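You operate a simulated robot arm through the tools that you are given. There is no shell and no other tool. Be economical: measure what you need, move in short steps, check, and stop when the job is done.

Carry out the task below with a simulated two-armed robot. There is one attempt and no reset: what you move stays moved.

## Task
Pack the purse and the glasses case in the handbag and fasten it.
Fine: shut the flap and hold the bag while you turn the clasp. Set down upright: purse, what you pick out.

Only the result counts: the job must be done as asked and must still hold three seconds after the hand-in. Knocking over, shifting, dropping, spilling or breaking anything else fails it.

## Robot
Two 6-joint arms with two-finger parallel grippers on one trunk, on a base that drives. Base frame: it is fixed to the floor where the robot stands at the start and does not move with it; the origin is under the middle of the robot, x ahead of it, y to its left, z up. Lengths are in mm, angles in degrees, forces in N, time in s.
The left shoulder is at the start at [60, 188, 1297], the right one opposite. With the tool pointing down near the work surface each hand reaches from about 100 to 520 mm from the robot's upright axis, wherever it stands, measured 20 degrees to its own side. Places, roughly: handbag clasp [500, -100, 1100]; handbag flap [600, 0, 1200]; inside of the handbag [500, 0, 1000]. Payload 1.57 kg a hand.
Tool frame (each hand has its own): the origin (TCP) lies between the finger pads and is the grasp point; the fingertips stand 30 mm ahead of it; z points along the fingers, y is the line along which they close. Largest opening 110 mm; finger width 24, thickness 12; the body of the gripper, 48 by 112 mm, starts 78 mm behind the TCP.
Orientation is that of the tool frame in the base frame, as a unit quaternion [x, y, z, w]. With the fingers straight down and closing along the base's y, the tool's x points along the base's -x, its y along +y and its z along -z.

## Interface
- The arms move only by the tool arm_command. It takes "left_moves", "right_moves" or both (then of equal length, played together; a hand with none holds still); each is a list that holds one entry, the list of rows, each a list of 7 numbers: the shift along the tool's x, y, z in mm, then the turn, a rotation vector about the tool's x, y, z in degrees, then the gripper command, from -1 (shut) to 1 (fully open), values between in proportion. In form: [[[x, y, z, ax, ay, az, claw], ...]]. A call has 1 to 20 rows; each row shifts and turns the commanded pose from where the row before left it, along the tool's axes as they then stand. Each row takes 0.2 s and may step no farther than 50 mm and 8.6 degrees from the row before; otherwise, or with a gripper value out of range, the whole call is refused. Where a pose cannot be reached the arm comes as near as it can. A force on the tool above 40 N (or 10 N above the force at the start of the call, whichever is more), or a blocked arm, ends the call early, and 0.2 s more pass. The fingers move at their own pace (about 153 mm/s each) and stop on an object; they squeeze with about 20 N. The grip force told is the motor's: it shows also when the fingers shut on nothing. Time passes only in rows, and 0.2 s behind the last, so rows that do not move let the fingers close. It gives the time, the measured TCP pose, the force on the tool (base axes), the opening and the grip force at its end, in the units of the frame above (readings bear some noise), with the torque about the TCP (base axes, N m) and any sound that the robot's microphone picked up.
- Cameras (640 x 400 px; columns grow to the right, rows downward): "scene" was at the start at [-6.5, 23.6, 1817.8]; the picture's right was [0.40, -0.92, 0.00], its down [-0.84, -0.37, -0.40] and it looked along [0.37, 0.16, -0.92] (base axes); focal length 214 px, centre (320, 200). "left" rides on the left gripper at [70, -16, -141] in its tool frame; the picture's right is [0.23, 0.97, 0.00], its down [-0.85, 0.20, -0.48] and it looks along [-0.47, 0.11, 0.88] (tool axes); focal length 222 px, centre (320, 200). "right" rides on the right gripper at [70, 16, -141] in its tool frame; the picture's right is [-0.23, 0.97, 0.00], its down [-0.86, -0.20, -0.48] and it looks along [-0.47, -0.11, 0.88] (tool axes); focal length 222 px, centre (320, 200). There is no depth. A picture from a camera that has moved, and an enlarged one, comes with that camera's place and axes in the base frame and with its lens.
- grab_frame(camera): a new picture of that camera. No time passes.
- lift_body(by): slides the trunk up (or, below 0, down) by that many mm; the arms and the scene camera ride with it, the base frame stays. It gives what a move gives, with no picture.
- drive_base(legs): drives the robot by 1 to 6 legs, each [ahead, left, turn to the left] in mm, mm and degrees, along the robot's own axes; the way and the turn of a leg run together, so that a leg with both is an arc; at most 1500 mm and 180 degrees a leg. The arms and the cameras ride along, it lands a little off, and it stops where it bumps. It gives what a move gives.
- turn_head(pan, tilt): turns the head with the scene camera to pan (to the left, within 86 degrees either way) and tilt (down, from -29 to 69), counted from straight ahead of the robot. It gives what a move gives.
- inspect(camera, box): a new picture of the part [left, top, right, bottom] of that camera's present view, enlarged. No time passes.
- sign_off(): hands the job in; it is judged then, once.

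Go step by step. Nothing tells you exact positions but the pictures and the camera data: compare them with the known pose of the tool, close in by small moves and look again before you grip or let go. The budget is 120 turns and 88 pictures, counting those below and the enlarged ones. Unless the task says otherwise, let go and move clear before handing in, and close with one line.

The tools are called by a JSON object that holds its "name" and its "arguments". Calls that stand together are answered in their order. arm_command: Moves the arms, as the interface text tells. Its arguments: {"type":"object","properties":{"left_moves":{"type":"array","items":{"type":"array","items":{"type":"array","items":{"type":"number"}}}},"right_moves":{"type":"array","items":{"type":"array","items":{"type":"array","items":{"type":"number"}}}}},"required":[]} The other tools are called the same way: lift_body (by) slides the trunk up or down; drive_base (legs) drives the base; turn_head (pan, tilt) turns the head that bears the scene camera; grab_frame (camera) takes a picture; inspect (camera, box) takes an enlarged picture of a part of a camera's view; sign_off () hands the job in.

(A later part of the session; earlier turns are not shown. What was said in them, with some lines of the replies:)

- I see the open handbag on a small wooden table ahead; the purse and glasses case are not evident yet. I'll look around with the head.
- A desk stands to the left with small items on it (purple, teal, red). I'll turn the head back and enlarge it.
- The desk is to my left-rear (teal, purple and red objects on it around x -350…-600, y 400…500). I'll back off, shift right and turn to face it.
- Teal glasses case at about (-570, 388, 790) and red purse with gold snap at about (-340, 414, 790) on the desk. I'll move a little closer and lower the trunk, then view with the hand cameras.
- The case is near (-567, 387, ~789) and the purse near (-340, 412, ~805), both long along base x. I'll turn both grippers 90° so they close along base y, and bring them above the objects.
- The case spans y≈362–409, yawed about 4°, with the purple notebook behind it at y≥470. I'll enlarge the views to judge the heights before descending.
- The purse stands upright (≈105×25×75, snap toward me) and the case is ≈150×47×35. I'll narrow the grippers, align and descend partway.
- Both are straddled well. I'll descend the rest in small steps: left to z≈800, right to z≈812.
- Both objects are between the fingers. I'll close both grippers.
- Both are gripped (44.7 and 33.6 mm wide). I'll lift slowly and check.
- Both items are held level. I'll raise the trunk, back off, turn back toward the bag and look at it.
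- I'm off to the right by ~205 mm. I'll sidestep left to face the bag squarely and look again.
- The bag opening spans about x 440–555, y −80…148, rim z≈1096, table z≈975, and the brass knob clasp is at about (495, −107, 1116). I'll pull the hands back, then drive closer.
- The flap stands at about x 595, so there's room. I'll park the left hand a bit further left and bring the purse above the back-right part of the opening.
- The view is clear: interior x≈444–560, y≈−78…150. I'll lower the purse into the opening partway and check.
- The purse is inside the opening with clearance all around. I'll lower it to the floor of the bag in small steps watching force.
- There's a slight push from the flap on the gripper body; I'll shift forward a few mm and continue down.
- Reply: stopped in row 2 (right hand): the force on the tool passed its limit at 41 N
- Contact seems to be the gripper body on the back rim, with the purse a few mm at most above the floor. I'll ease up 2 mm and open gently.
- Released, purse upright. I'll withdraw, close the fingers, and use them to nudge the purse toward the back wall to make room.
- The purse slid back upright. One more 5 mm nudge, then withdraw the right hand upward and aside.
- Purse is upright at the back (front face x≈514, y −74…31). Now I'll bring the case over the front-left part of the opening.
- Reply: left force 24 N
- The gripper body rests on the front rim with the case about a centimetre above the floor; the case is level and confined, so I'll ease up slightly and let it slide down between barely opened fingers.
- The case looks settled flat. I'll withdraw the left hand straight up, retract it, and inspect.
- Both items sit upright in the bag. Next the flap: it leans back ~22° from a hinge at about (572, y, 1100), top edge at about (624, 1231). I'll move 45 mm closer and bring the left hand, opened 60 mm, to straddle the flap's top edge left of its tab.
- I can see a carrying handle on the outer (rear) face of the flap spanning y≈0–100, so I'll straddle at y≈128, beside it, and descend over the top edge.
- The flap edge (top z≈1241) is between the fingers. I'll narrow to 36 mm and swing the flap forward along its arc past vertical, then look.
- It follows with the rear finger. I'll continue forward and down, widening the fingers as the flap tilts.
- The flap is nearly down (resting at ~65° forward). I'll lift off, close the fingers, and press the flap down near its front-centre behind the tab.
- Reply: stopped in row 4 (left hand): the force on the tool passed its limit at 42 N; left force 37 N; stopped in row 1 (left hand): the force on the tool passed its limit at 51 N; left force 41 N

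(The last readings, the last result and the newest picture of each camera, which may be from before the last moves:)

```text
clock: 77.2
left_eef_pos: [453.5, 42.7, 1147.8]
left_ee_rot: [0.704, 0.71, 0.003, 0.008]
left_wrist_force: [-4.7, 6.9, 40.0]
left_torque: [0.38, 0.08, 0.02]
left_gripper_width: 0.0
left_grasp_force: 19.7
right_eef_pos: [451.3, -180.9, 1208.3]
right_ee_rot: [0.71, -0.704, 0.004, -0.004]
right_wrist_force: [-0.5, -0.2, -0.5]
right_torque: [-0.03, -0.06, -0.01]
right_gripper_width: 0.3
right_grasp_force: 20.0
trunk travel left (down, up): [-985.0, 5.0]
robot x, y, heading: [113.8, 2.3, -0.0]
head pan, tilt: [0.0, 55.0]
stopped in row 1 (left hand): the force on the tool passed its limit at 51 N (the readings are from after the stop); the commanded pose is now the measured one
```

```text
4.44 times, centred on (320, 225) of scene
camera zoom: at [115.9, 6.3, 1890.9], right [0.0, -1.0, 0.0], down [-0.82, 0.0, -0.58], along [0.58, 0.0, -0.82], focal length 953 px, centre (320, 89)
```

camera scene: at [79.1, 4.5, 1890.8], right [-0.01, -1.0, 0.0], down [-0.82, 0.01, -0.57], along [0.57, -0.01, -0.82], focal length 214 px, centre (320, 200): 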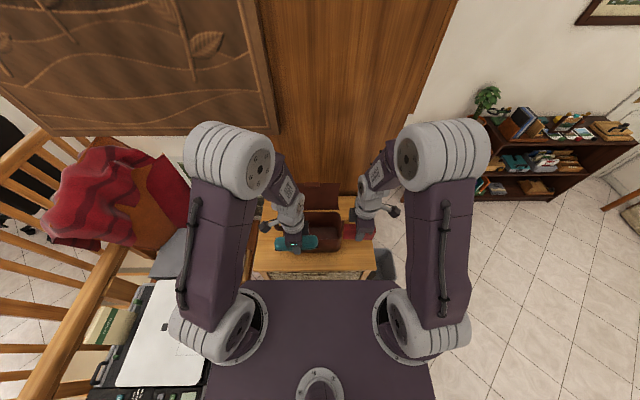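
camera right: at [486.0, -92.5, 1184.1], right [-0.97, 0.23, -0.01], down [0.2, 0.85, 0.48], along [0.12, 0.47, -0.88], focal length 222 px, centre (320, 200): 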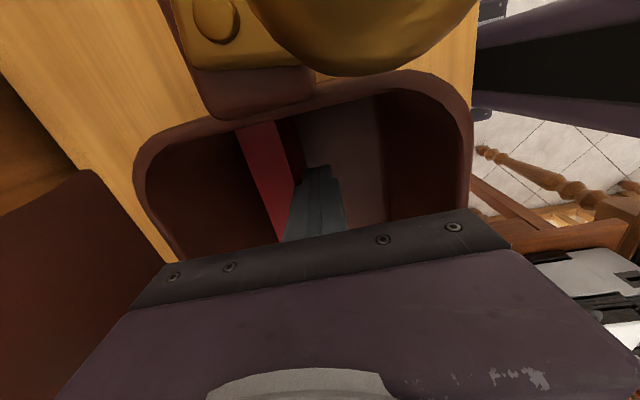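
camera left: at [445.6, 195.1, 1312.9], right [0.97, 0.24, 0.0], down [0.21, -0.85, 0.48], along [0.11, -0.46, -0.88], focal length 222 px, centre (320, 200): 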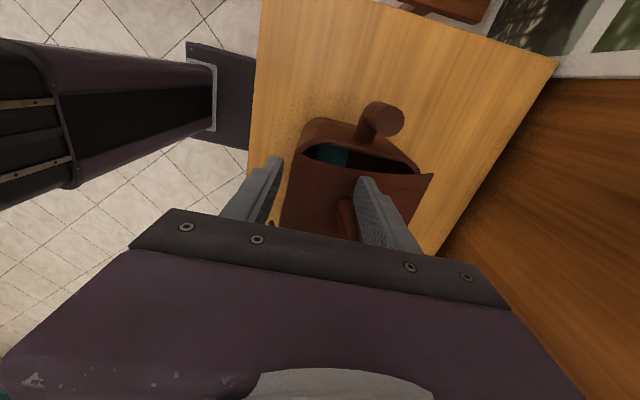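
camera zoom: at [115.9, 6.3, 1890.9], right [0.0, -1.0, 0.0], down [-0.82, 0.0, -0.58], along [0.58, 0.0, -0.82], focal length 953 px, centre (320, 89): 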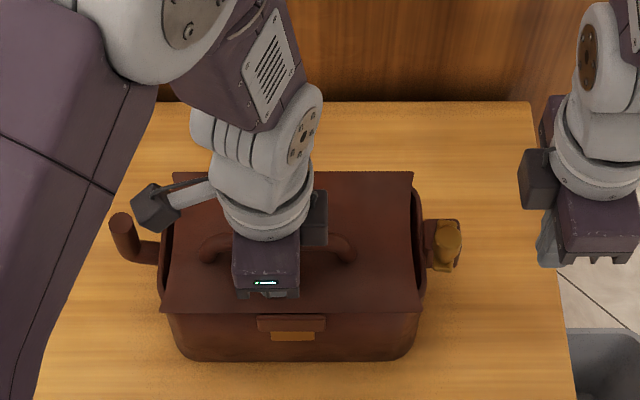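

The flap is seated (firm stop at tip z≈1118). I'll lift the left hand off, and view the clasp closely.

{"name": "arm_command", "arguments": {"left_moves": [[[0, 0, -30, 0, 0, 0, -1], [0, 0, -40, 0, 0, 0, -1], [40, -10, -10, 0, 0, 0, -1], [40, -10, 0, 0, 0, 0, -1], [40, -10, 0, 0, 0, 0, -1], [40, 0, 0, 0, 0, 0, -1]]]}}

{"name": "inspect", "arguments": {"camera": "scene", "box": [270, 185, 370, 260]}}

{"name": "inspect", "arguments": {"camera": "scene", "box": [330, 200, 370, 230]}}

```text
clock: 78.6
left_eef_pos: [423.8, 206.1, 1223.0]
left_ee_rot: [0.705, 0.71, 0.001, 0.006]
left_wrist_force: [0.3, 0.8, 0.1]
left_torque: [0.02, -0.03, -0.01]
left_gripper_width: 0.1
left_grasp_force: 19.9
right_eef_pos: [454.5, -181.1, 1206.9]
right_ee_rot: [0.71, -0.704, 0.002, -0.005]
right_wrist_force: [-0.1, 0.3, 0.3]
right_torque: [0.0, -0.02, 0.0]
right_gripper_width: 0.0
right_grasp_force: 20.5
trunk travel left (down, up): [-985.0, 5.0]
robot x, y, heading: [112.9, 6.0, -0.1]
head pan, tilt: [0.0, 55.0]
```

```text
5.33 times, centred on (320, 222) of scene
camera zoom: at [121.3, 7.0, 1890.8], right [0.0, -1.0, 0.0], down [-0.82, 0.0, -0.57], along [0.57, 0.0, -0.82], focal length 1144 px, centre (320, 80)
```

zoom: 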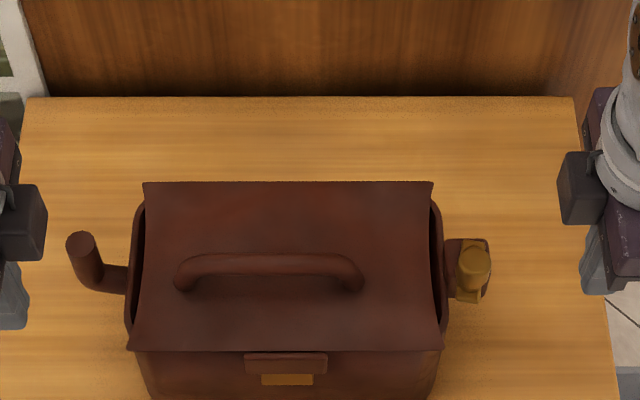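

```text
13.33 times, centred on (350, 215) of scene
camera zoom: at [121.3, 7.0, 1890.8], right [0.0, -1.0, 0.0], down [-0.82, 0.0, -0.57], along [0.57, 0.0, -0.82], focal length 2860 px, centre (-80, 0)
```

zoom: 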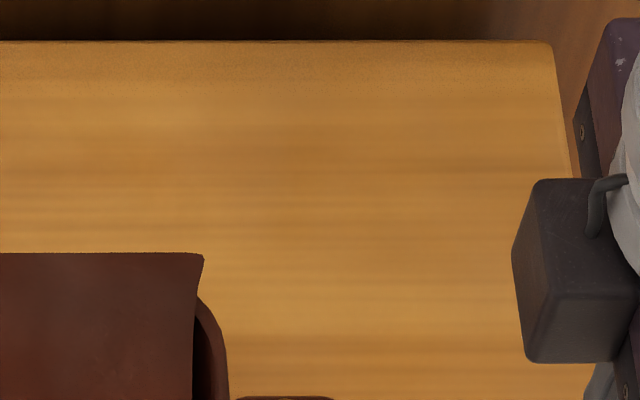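

The flap stays shut with its tab over the front. I'll bring the right camera above the clasp for a close look.

{"name": "arm_command", "arguments": {"right_moves": [[[0, 0, -45, 0, 0, 0, -1], [-40, -8, -8, 0, 0, 0, -1], [-40, -8, 0, 0, 0, 0, -1], [-40, -8, 0, 0, 0, 0, -1], [-10, 0, 0, 0, 0, 0, -1], [0, 0, 0, 0, 0, 0, -1]]]}}

{"name": "inspect", "arguments": {"camera": "right", "box": [200, 20, 440, 220]}}

```text
clock: 80.0
left_eef_pos: [426.3, 204.9, 1223.2]
left_ee_rot: [0.704, 0.71, 0.002, 0.005]
left_wrist_force: [-0.4, -0.6, 0.0]
left_torque: [0.0, -0.01, -0.01]
left_gripper_width: 0.2
left_grasp_force: 20.4
right_eef_pos: [476.8, -54.1, 1260.3]
right_ee_rot: [0.71, -0.704, 0.002, -0.002]
right_wrist_force: [-0.2, 0.9, -0.3]
right_torque: [0.04, -0.01, 0.0]
right_gripper_width: 0.2
right_grasp_force: 19.3
trunk travel left (down, up): [-985.0, 5.0]
robot x, y, heading: [110.8, 4.5, -0.1]
head pan, tilt: [0.0, 55.0]
```

```text
2.00 times, centred on (320, 120) of right
camera zoom: at [461.0, -124.0, 1401.4], right [-0.98, 0.22, -0.01], down [0.19, 0.86, 0.48], along [0.11, 0.47, -0.88], focal length 444 px, centre (320, 360)
```

zoom: 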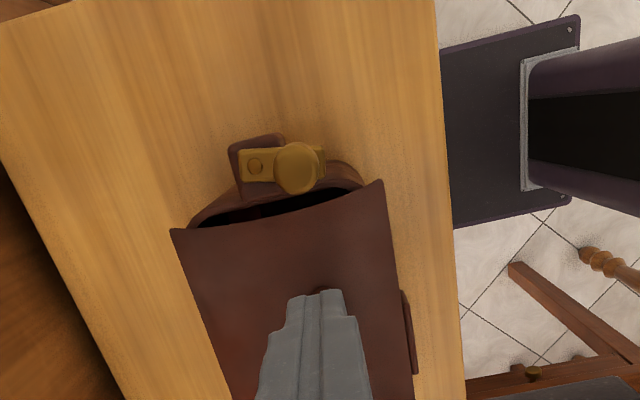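

{"name": "inspect", "arguments": {"camera": "right", "box": [265, 75, 345, 125]}}

{"name": "inspect", "arguments": {"camera": "scene", "box": [333, 215, 357, 245]}}

```text
8.00 times, centred on (305, 100) of right
camera zoom: at [461.0, -124.0, 1401.4], right [-0.98, 0.22, -0.01], down [0.19, 0.86, 0.48], along [0.11, 0.47, -0.88], focal length 1777 px, centre (440, 1000)
```

zoom: 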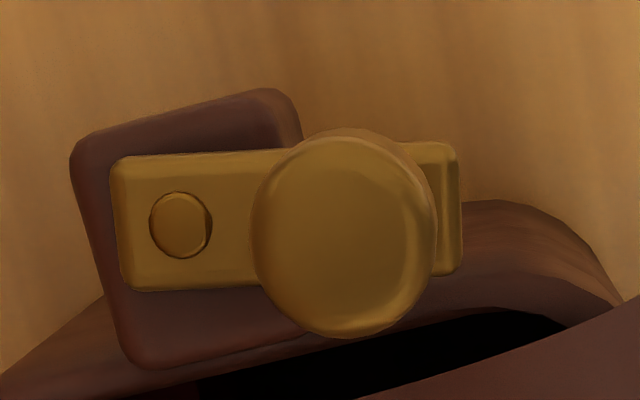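

```text
13.33 times, centred on (345, 230) of scene
camera zoom: at [123.0, 4.5, 1890.8], right [0.0, -1.0, 0.0], down [-0.82, 0.0, -0.57], along [0.57, 0.0, -0.82], focal length 2860 px, centre (-13, -200)
```

zoom: 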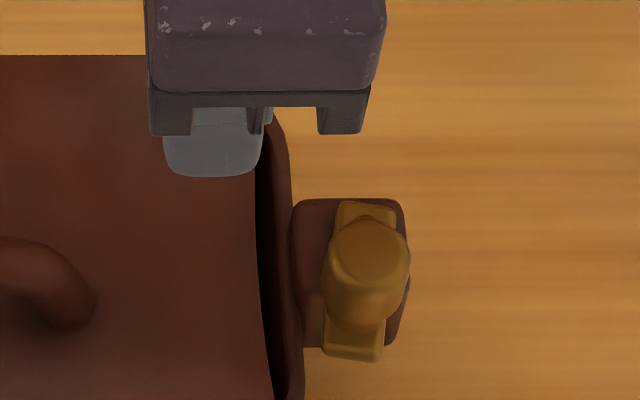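

The clasp is a brass bar (x≈465–517, y≈−106) with a pin mark at x≈507 and an upright knob at about (481, −104), top z≈1155. The left side has an upright post at about (497, 179), which I'll hold. I'll bring both hands above their targets.

{"name": "arm_command", "arguments": {"left_moves": [[[0, 18, 0, 0, 0, 0, 0.1], [-12, 26, 0, 0, 0, 0, 0.1], [-13, 27, 0, 0, 0, 0, 0.1], [0, 0, 15, 0, 0, 0, 0.1], [0, 0, 0, 0, 0, 0, 0.1]]], "right_moves": [[[25, -2, 0, 0, 0, 0, 0.1], [25, -2, 0, 0, 0, 0, 0.1], [0, 0, 25, 0, 0, 0, 0.1], [0, 0, 23, 0, 0, 0, 0.1], [0, 0, 0, 0, 0, 0, 0.1]]]}}

{"name": "grab_frame", "arguments": {"camera": "right"}}

{"name": "grab_frame", "arguments": {"camera": "left"}}

{"name": "inspect", "arguments": {"camera": "scene", "box": [260, 180, 380, 255]}}

```text
clock: 81.2
left_eef_pos: [497.7, 177.3, 1210.8]
left_ee_rot: [0.704, 0.71, 0.002, 0.005]
left_wrist_force: [-0.6, -0.8, 0.5]
left_torque: [0.01, 0.0, 0.01]
left_gripper_width: 60.4
left_grasp_force: 0.1
right_eef_pos: [481.0, -105.6, 1210.8]
right_ee_rot: [0.71, -0.704, 0.002, -0.005]
right_wrist_force: [-0.4, 0.6, 0.2]
right_torque: [0.04, 0.02, 0.0]
right_gripper_width: 60.5
right_grasp_force: 0.1
trunk travel left (down, up): [-985.0, 5.0]
robot x, y, heading: [110.7, 4.4, -0.0]
head pan, tilt: [0.0, 55.0]
```

```text
21 pictures are left
camera right: at [465.5, -176.0, 1351.7], right [-0.98, 0.22, -0.01], down [0.19, 0.86, 0.48], along [0.11, 0.47, -0.88], focal length 222 px, centre (320, 200)
```

right: 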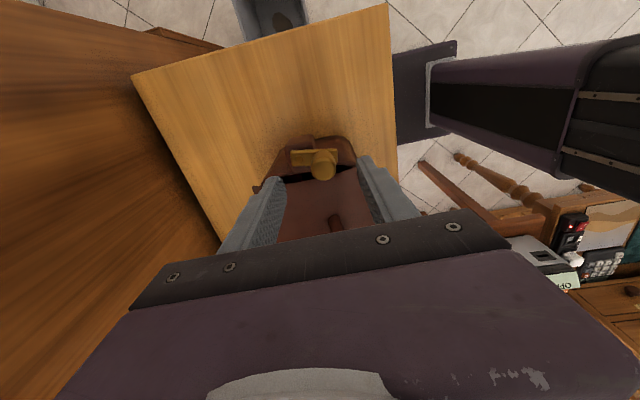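

```text
20 pictures are left
camera left: at [479.1, 247.9, 1350.4], right [0.97, 0.24, 0.01], down [0.2, -0.85, 0.48], along [0.12, -0.47, -0.87], focal length 222 px, centre (320, 200)
```

left: 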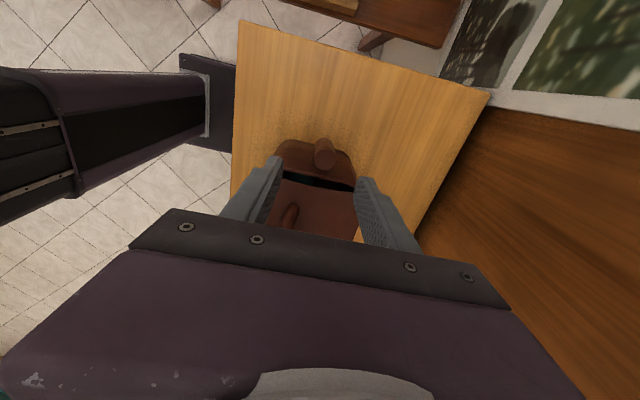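

```text
5.33 times, centred on (320, 218) of scene
camera zoom: at [121.7, 4.0, 1890.8], right [0.0, -1.0, 0.0], down [-0.82, 0.0, -0.57], along [0.57, 0.0, -0.82], focal length 1144 px, centre (320, 107)
```

zoom: 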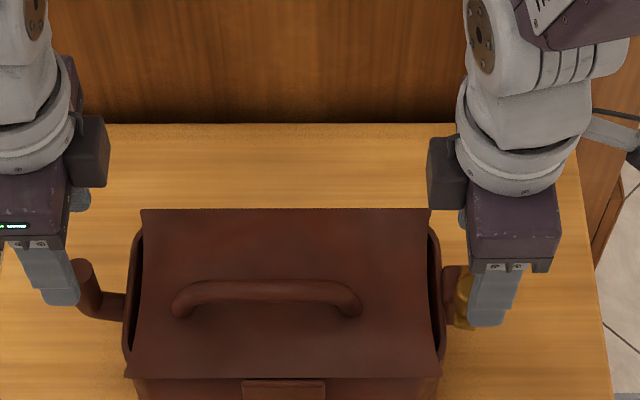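

I'll descend both partway—left toward the post at ~(501, 185), right toward the knob at ~(478, −107)—and check the cameras.

{"name": "arm_command", "arguments": {"left_moves": [[[8, 4, 20, 0, 0, 0, 0.1], [0, 0, 25, 0, 0, 0, 0.1], [0, 0, 25, 0, 0, 0, 0.1], [0, 0, 0, 0, 0, 0, 0.1]]], "right_moves": [[[2, 3, 20, 0, 0, 0, 0.1], [0, 0, 15, 0, 0, 0, 0.1], [0, 0, 10, 0, 0, 0, 0.1], [0, 0, 0, 0, 0, 0, 0.1]]]}}

{"name": "grab_frame", "arguments": {"camera": "right"}}

{"name": "grab_frame", "arguments": {"camera": "left"}}

```text
clock: 82.2
left_eef_pos: [504.4, 185.0, 1138.1]
left_ee_rot: [0.704, 0.71, 0.002, 0.006]
left_wrist_force: [-0.3, -0.1, -0.3]
left_torque: [0.0, -0.01, 0.01]
left_gripper_width: 60.5
left_grasp_force: 0.0
right_eef_pos: [480.2, -106.6, 1168.4]
right_ee_rot: [0.71, -0.704, 0.002, -0.003]
right_wrist_force: [-0.3, 0.0, -0.3]
right_torque: [-0.01, -0.02, -0.04]
right_gripper_width: 60.2
right_grasp_force: 0.0
trunk travel left (down, up): [-985.0, 5.0]
robot x, y, heading: [110.2, 2.3, -0.0]
head pan, tilt: [0.0, 55.0]
```

```text
18 pictures are left
camera right: at [464.3, -176.3, 1308.6], right [-0.98, 0.22, -0.01], down [0.19, 0.86, 0.48], along [0.11, 0.47, -0.88], focal length 222 px, centre (320, 200)
```

right: 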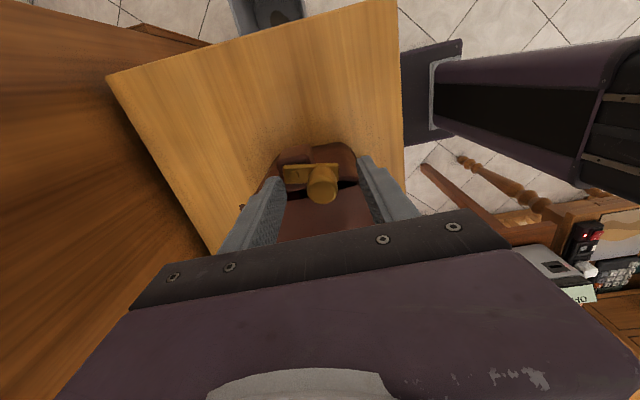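

```text
17 pictures are left
camera left: at [484.6, 255.5, 1279.0], right [0.97, 0.24, 0.01], down [0.2, -0.85, 0.48], along [0.12, -0.47, -0.87], focal length 222 px, centre (320, 200)
```

left: 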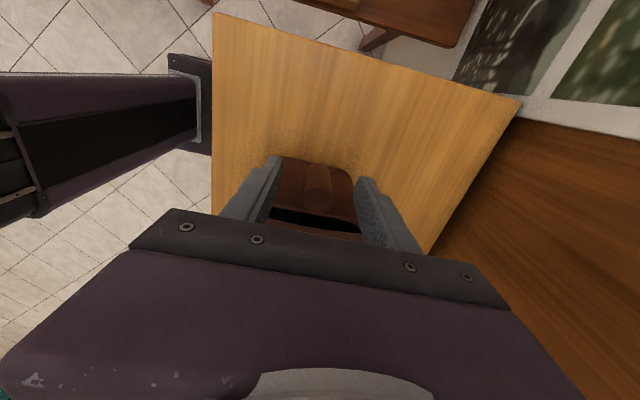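

Left post top appears around z≈1110 and the knob at about (477, −111, top 1158). I'll descend the last bit and close both: left on the post, right on the knob.

{"name": "arm_command", "arguments": {"left_moves": [[[-2, -2, 15, 0, 0, 0, 0.1], [0, 0, 15, 0, 0, 0, 0.1], [0, 0, 0, 0, 0, 0, -0.3], [0, 0, 0, 0, 0, 0, -0.6], [0, 0, 0, 0, 0, 0, -1], [0, 0, 0, 0, 0, 0, -1], [0, 0, 0, 0, 0, 0, -1]]], "right_moves": [[[4, 2.5, 8, 0, 0, 0, 0.1], [0, 0, 8, 0, 0, 0, 0.1], [0, 0, 0, 0, 0, 0, 0.1], [0, 0, 0, 0, 0, 0, 0.1], [0, 0, 0, 0, 0, 0, 0.1], [0, 0, 0, 0, 0, 0, 0.1], [0, 0, 0, 0, 0, 0, 0.1]]]}}

{"name": "grab_frame", "arguments": {"camera": "right"}}

{"name": "inspect", "arguments": {"camera": "scene", "box": [260, 180, 380, 255]}}

```text
clock: 82.8
left_eef_pos: [499.4, 182.3, 1112.1]
left_ee_rot: [0.704, 0.71, 0.004, 0.006]
left_wrist_force: [-0.7, -0.1, -0.4]
left_torque: [0.01, -0.03, 0.01]
left_gripper_width: 38.7
left_grasp_force: 0.1
right_eef_pos: [477.2, -108.8, 1156.0]
right_ee_rot: [0.71, -0.704, 0.004, -0.007]
right_wrist_force: [-2.9, -4.4, 15.3]
right_torque: [-0.16, -0.43, -0.06]
right_gripper_width: 59.1
right_grasp_force: 0.0
trunk travel left (down, up): [-985.0, 5.0]
robot x, y, heading: [110.3, 4.1, -0.3]
head pan, tilt: [0.0, 55.0]
stopped in row 3 (right hand): the force on the tool passed its limit at 47 N (the readings are from after the stop); the commanded pose is now the measured one
```

```text
16 pictures are left
camera right: at [461.2, -180.0, 1296.7], right [-0.98, 0.22, -0.02], down [0.18, 0.85, 0.49], along [0.12, 0.47, -0.87], focal length 222 px, centre (320, 200)
```

right: 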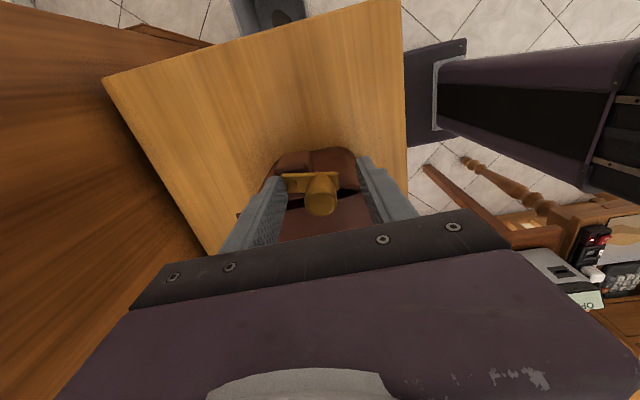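

```text
5.33 times, centred on (320, 218) of scene
camera zoom: at [118.5, 3.9, 1890.9], right [0.0, -1.0, 0.0], down [-0.82, 0.0, -0.58], along [0.58, 0.0, -0.82], focal length 1144 px, centre (320, 107)
```

zoom: 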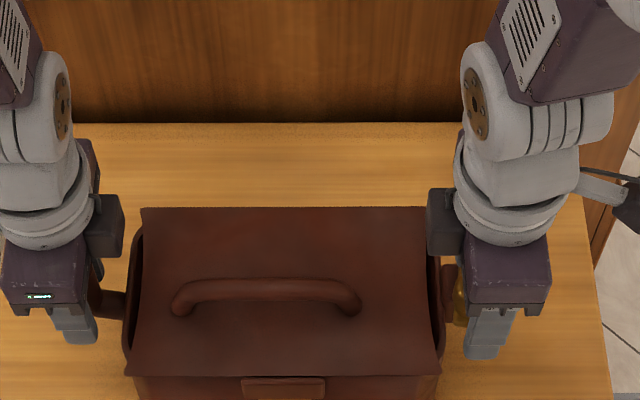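

The right rear fingertip touched the bar's top (z≈1126). I'll raise the right hand 3 mm and close both grippers.

{"name": "arm_command", "arguments": {"left_moves": [[[0, 1, 2, 0, 0, 0, -0.5], [0, 0, 0, 0, 0, 0, -1], [0, 0, 0, 0, 0, 0, -1], [0, 0, 0, 0, 0, 0, -1], [0, 0, 0, 0, 0, 0, -1]]], "right_moves": [[[0, 0, -4, 0, 0, 0, 0.1], [0, 0, 0, 0, 0, 0, -0.2], [0, 0, 0, 0, 0, 0, -0.4], [0, 0, 0, 0, 0, 0, -0.6], [0, 0, 0, 0, 0, 0, -0.6]]]}}

{"name": "grab_frame", "arguments": {"camera": "left"}}

{"name": "inspect", "arguments": {"camera": "right", "box": [240, 130, 400, 240]}}

```text
clock: 84.0
left_eef_pos: [501.6, 183.8, 1108.6]
left_ee_rot: [0.704, 0.71, 0.002, 0.006]
left_wrist_force: [0.3, 1.5, 1.1]
left_torque: [-0.29, 0.87, 0.16]
left_gripper_width: 22.1
left_grasp_force: 19.7
right_eef_pos: [480.1, -107.2, 1160.2]
right_ee_rot: [0.71, -0.704, 0.003, -0.006]
right_wrist_force: [-2.9, -1.9, 0.9]
right_torque: [-0.03, 0.09, 0.04]
right_gripper_width: 24.6
right_grasp_force: 2.1
trunk travel left (down, up): [-985.0, 5.0]
robot x, y, heading: [115.4, 3.9, -0.2]
head pan, tilt: [0.0, 55.0]
```

```text
14 pictures are left
camera left: at [483.2, 253.3, 1250.4], right [0.97, 0.24, 0.01], down [0.2, -0.85, 0.48], along [0.12, -0.47, -0.87], focal length 222 px, centre (320, 200)
```

left: 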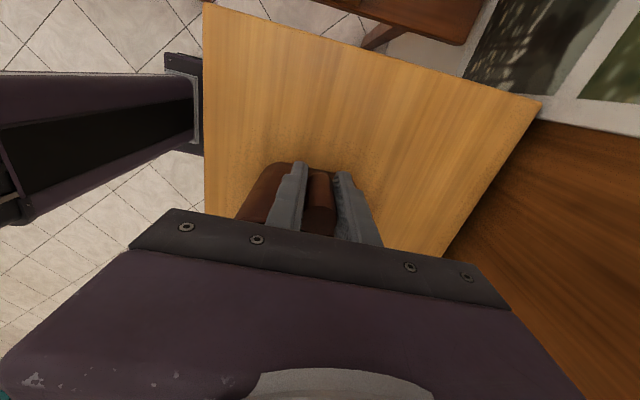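

```text
3.64 times, centred on (320, 185) of right
camera zoom: at [462.9, -179.1, 1300.0], right [-0.98, 0.22, -0.01], down [0.19, 0.85, 0.48], along [0.12, 0.47, -0.87], focal length 808 px, centre (320, 254)
```

zoom: 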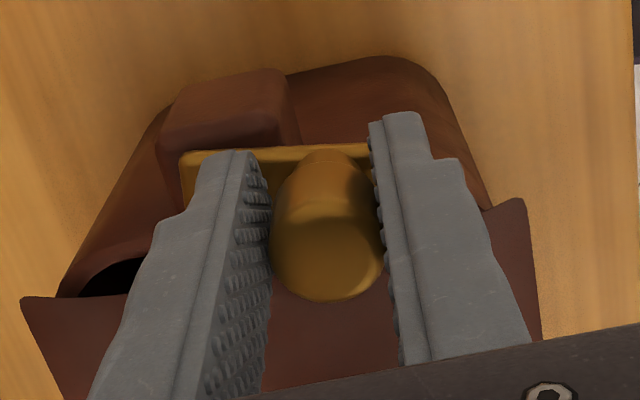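

The left hand holds the post firmly; the right has the knob between its fingers. I'll grip it and test a small counter-clockwise twist (about the knob axis), then look at the bar.

{"name": "arm_command", "arguments": {"right_moves": [[[0, 0, 0, 0, 0, 0, -1], [0, 0, 0, 0, 0, 0, -1], [0, 0, 0, 0, 0, -5, -1], [0, 0, 0, 0, 0, -5, -1], [0, 0, 0, 0, 0, -5, -1], [0, 0, 0, 0, 0, 0, -1]]]}}

{"name": "inspect", "arguments": {"camera": "right", "box": [240, 130, 400, 240]}}

```text
clock: 85.4
left_eef_pos: [501.5, 183.3, 1109.6]
left_ee_rot: [0.705, 0.71, 0.002, 0.005]
left_wrist_force: [-3.5, 0.5, 3.5]
left_torque: [0.26, 0.22, -0.25]
left_gripper_width: 22.1
left_grasp_force: 20.2
right_eef_pos: [480.3, -108.4, 1158.9]
right_ee_rot: [0.796, -0.605, 0.005, -0.007]
right_wrist_force: [5.9, 0.7, 4.0]
right_torque: [-0.31, 0.26, -0.13]
right_gripper_width: 23.4
right_grasp_force: 19.7
trunk travel left (down, up): [-985.0, 5.0]
robot x, y, heading: [113.6, 5.9, -0.0]
head pan, tilt: [0.0, 55.0]
```

```text
3.64 times, centred on (320, 185) of right
camera zoom: at [481.9, -181.1, 1300.3], right [-1.0, -0.04, -0.02], down [-0.05, 0.88, 0.48], along [-0.01, 0.48, -0.88], focal length 808 px, centre (320, 254)
```

zoom: 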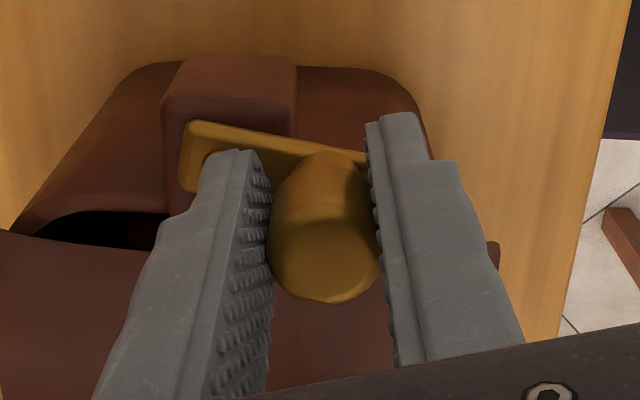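

Twisting about the knob leaves the bar in place, so the bar pivots at its pin (≈507, −107). I'll swing the knob about that pin clockwise toward the flap, a small arc first.

{"name": "arm_command", "arguments": {"right_moves": [[[-3.38, -1.05, 0, 0, 0, 7.5, -1], [-3.38, -1.05, 0, 0, 0, 7.5, -1], [-3.38, -1.05, 0, 0, 0, 7.5, -1], [0, 0, 0, 0, 0, 0, -1]]]}}

{"name": "inspect", "arguments": {"camera": "right", "box": [240, 130, 400, 240]}}

```text
clock: 86.4
left_eef_pos: [502.4, 184.2, 1110.3]
left_ee_rot: [0.704, 0.71, 0.002, 0.006]
left_wrist_force: [0.3, 13.2, -0.8]
left_torque: [0.31, 0.25, 0.0]
left_gripper_width: 22.0
left_grasp_force: 20.1
right_eef_pos: [481.8, -98.7, 1158.7]
right_ee_rot: [-0.662, 0.749, -0.003, 0.005]
right_wrist_force: [-0.4, -15.0, 16.6]
right_torque: [-0.02, 0.64, -0.18]
right_gripper_width: 23.1
right_grasp_force: 19.5
trunk travel left (down, up): [-985.0, 5.0]
robot x, y, heading: [111.8, 4.6, -0.1]
head pan, tilt: [0.0, 55.0]
```

```text
3.64 times, centred on (320, 185) of right
camera zoom: at [456.1, -165.9, 1300.1], right [-0.94, 0.35, -0.01], down [0.3, 0.82, 0.49], along [0.18, 0.45, -0.87], focal length 808 px, centre (320, 254)
```

zoom: 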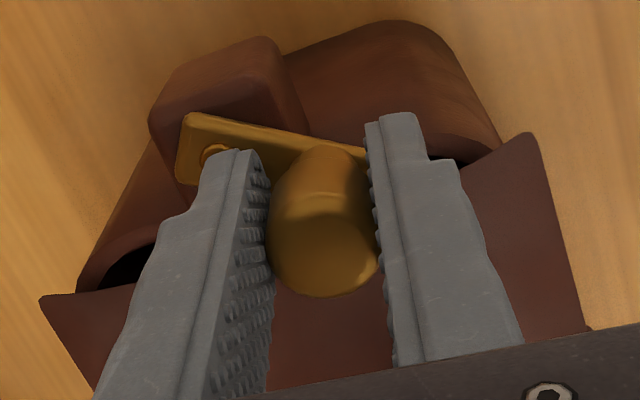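

The bar swung ~22° toward the flap — the pivot hypothesis holds. I'll continue the arc with the left hand holding.

{"name": "arm_command", "arguments": {"right_moves": [[[-3.38, -1.05, -1, 0, 0, 7.5, -1], [-3.38, -1.05, 0, 0, 0, 7.5, -1], [-3.38, -1.05, 0, 0, 0, 7.5, -1], [-3.38, -1.05, 0, 0, 0, 7.5, -1], [0, 0, 0, 0, 0, 0, -1]]]}}

{"name": "inspect", "arguments": {"camera": "right", "box": [240, 130, 400, 240]}}

```text
clock: 87.6
left_eef_pos: [501.6, 183.4, 1109.2]
left_ee_rot: [0.704, 0.71, 0.002, 0.006]
left_wrist_force: [0.2, 17.9, 3.7]
left_torque: [0.16, 0.5, -0.04]
left_gripper_width: 21.9
left_grasp_force: 20.5
right_eef_pos: [490.5, -86.2, 1161.1]
right_ee_rot: [-0.445, 0.895, -0.001, 0.007]
right_wrist_force: [-0.6, -15.1, 0.2]
right_torque: [-0.13, 0.26, -0.09]
right_gripper_width: 22.9
right_grasp_force: 19.9
trunk travel left (down, up): [-985.0, 5.0]
robot x, y, heading: [109.3, 7.7, -0.2]
head pan, tilt: [0.0, 55.0]
```

```text
3.64 times, centred on (320, 185) of right
camera zoom: at [435.1, -133.5, 1300.5], right [-0.64, 0.77, -0.01], down [0.67, 0.56, 0.49], along [0.38, 0.31, -0.87], focal length 808 px, centre (320, 254)
```

zoom: 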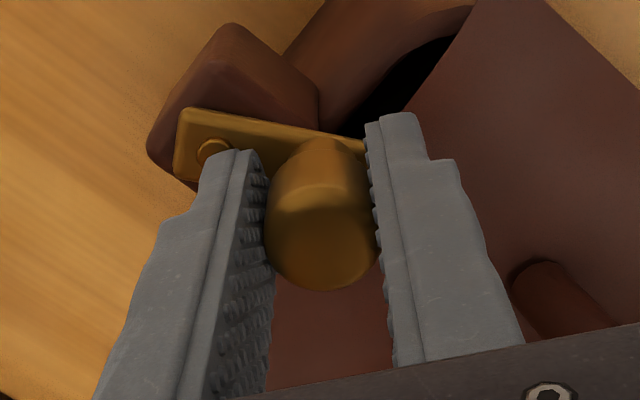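

{"name": "arm_command", "arguments": {"right_moves": [[[-3.38, -1.05, 0, 0, 0, 7.5, -1], [-3.38, -1.05, 0, 0, 0, 7.5, -1], [-3.38, -1.05, 0, 0, 0, 7.5, -1], [-3.38, -1.05, 0, 0, 0, 7.5, -1], [-3.38, -1.05, 0, 0, 0, 7.5, -1], [0, 0, 0, 0, 0, 0, -1]]]}}

{"name": "inspect", "arguments": {"camera": "right", "box": [240, 130, 400, 240]}}

```text
clock: 89.0
left_eef_pos: [502.1, 183.6, 1109.2]
left_ee_rot: [0.704, 0.71, 0.003, 0.005]
left_wrist_force: [0.6, 22.6, -1.3]
left_torque: [0.09, 0.47, 0.01]
left_gripper_width: 22.1
left_grasp_force: 19.5
right_eef_pos: [508.0, -82.3, 1159.3]
right_ee_rot: [-0.134, 0.991, 0.001, 0.007]
right_wrist_force: [0.3, -25.8, 10.6]
right_torque: [-0.6, 0.11, 0.09]
right_gripper_width: 22.8
right_grasp_force: 19.8
trunk travel left (down, up): [-985.0, 5.0]
robot x, y, heading: [110.7, 5.0, -0.3]
head pan, tilt: [0.0, 55.0]
```

```text
3.64 times, centred on (320, 185) of right
camera zoom: at [434.8, -84.7, 1300.0], right [-0.04, 1.0, 0.0], down [0.87, 0.03, 0.49], along [0.49, 0.02, -0.87], focal length 808 px, centre (320, 254)
```

zoom: 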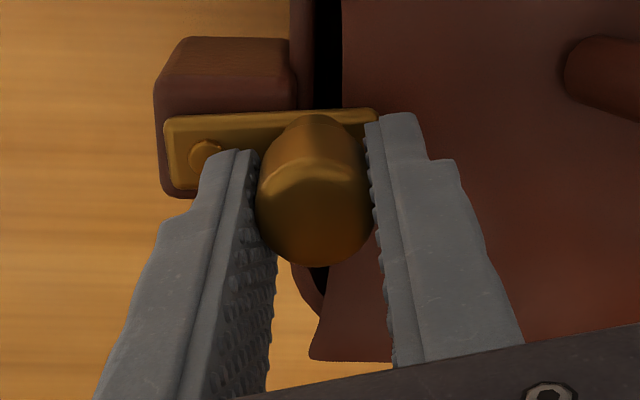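

The bar now lies at about 90°, across the gap and onto the flap. I'll release the knob, raise the right hand and inspect before letting go of the post.

{"name": "arm_command", "arguments": {"right_moves": [[[0, 0, 0, 0, 0, 0, -0.5], [0, 0, 0, 0, 0, 0, -0.4], [0, 0, 0, 0, 0, 0, -0.35], [0, 0, -25, 0, 0, 0, -0.35], [0, 0, -40, 0, 0, 0, -0.35], [0, 0, -40, 0, 0, 0, -0.35], [40, 0, 0, 0, 0, 0, -0.35], [40, 0, 0, 0, 0, 0, -0.35], [10, -45, 0, 0, 0, 0, -0.35], [10, -45, 0, 0, 0, 0, -0.35]]]}}

{"name": "inspect", "arguments": {"camera": "scene", "box": [270, 185, 370, 255]}}

```text
clock: 91.2
left_eef_pos: [502.9, 183.0, 1109.7]
left_ee_rot: [0.704, 0.71, 0.002, 0.005]
left_wrist_force: [1.5, 0.9, -0.1]
left_torque: [0.39, 0.34, 0.03]
left_gripper_width: 21.9
left_grasp_force: 20.6
right_eef_pos: [430.6, -196.5, 1261.9]
right_ee_rot: [-0.135, 0.991, 0.002, 0.007]
right_wrist_force: [0.8, 0.2, -1.2]
right_torque: [0.01, -0.04, 0.03]
right_gripper_width: 36.0
right_grasp_force: 0.1
trunk travel left (down, up): [-985.0, 5.0]
robot x, y, heading: [112.2, 5.2, -0.3]
head pan, tilt: [0.0, 55.0]
```

```text
5.71 times, centred on (320, 220) of scene
camera zoom: at [123.4, 3.5, 1890.8], right [0.0, -1.0, 0.0], down [-0.82, 0.0, -0.57], along [0.57, 0.0, -0.82], focal length 1226 px, centre (320, 86)
```

zoom: 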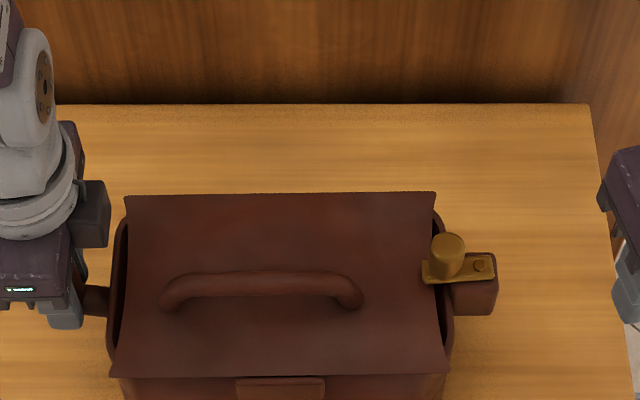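

The clasp bar lies squarely over the flap edge. I'll now release the post and withdraw the left hand.

{"name": "arm_command", "arguments": {"left_moves": [[[0, 0, 0, 0, 0, 0, -0.5], [0, 0, 0, 0, 0, 0, -0.3], [0, 0, 0, 0, 0, 0, -0.2], [0, 0, -20, 0, 0, 0, -0.2], [0, 0, -40, 0, 0, 0, -0.2], [0, 0, -45, 0, 0, 0, -0.2], [30, -30, 0, 0, 0, 0, -0.2], [30, -30, 0, 0, 0, 0, -0.2], [0, 0, 0, 0, 0, 0, -0.2]]]}}

{"name": "inspect", "arguments": {"camera": "scene", "box": [250, 180, 390, 275]}}

{"name": "inspect", "arguments": {"camera": "scene", "box": [330, 215, 360, 240]}}

```text
clock: 93.2
left_eef_pos: [440.4, 241.5, 1215.2]
left_ee_rot: [0.704, 0.71, 0.003, 0.005]
left_wrist_force: [-0.9, -0.2, -0.8]
left_torque: [0.0, 0.01, -0.01]
left_gripper_width: 43.8
left_grasp_force: 0.1
right_eef_pos: [431.3, -197.1, 1263.2]
right_ee_rot: [-0.134, 0.991, 0.001, 0.008]
right_wrist_force: [0.3, -1.4, -0.7]
right_torque: [0.0, 0.01, 0.0]
right_gripper_width: 35.7
right_grasp_force: 0.0
trunk travel left (down, up): [-985.0, 5.0]
robot x, y, heading: [110.7, 6.5, 0.2]
head pan, tilt: [0.0, 55.0]
```

```text
4.21 times, centred on (320, 228) of scene
camera zoom: at [122.9, 3.5, 1890.8], right [0.0, -1.0, 0.0], down [-0.82, 0.0, -0.57], along [0.57, 0.0, -0.82], focal length 903 px, centre (320, 84)
```

zoom: 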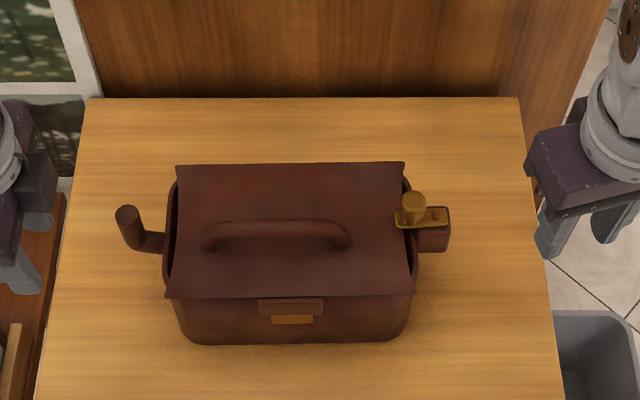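

```text
16.00 times, centred on (345, 228) of scene
camera zoom: at [122.9, 3.5, 1890.8], right [0.0, -1.0, 0.0], down [-0.82, 0.0, -0.57], along [0.57, 0.0, -0.82], focal length 3432 px, centre (-80, -240)
```

zoom: 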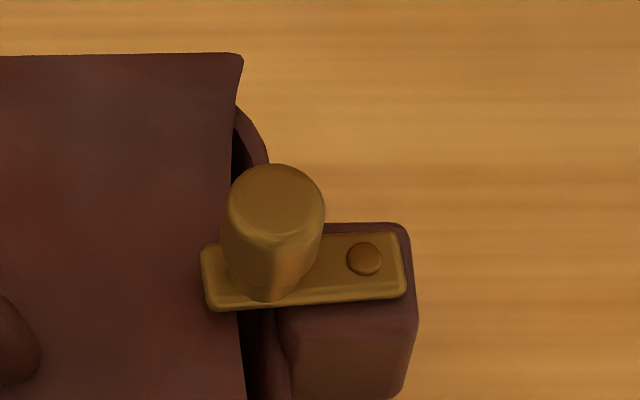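

The bag is shut with the clasp bar across the flap edge, both items are inside, and both hands are clear, so I'm handing in.

{"name": "sign_off", "arguments": {}}

```text
The job is handed in.
```

The purse and the glasses case are both upright in the handbag. The flap is shut and the clasp is turned across its edge, within a few degrees of square. The case slid the last centimetre or so to the bag floor because the gripper rested on the rim, and it landed flat.
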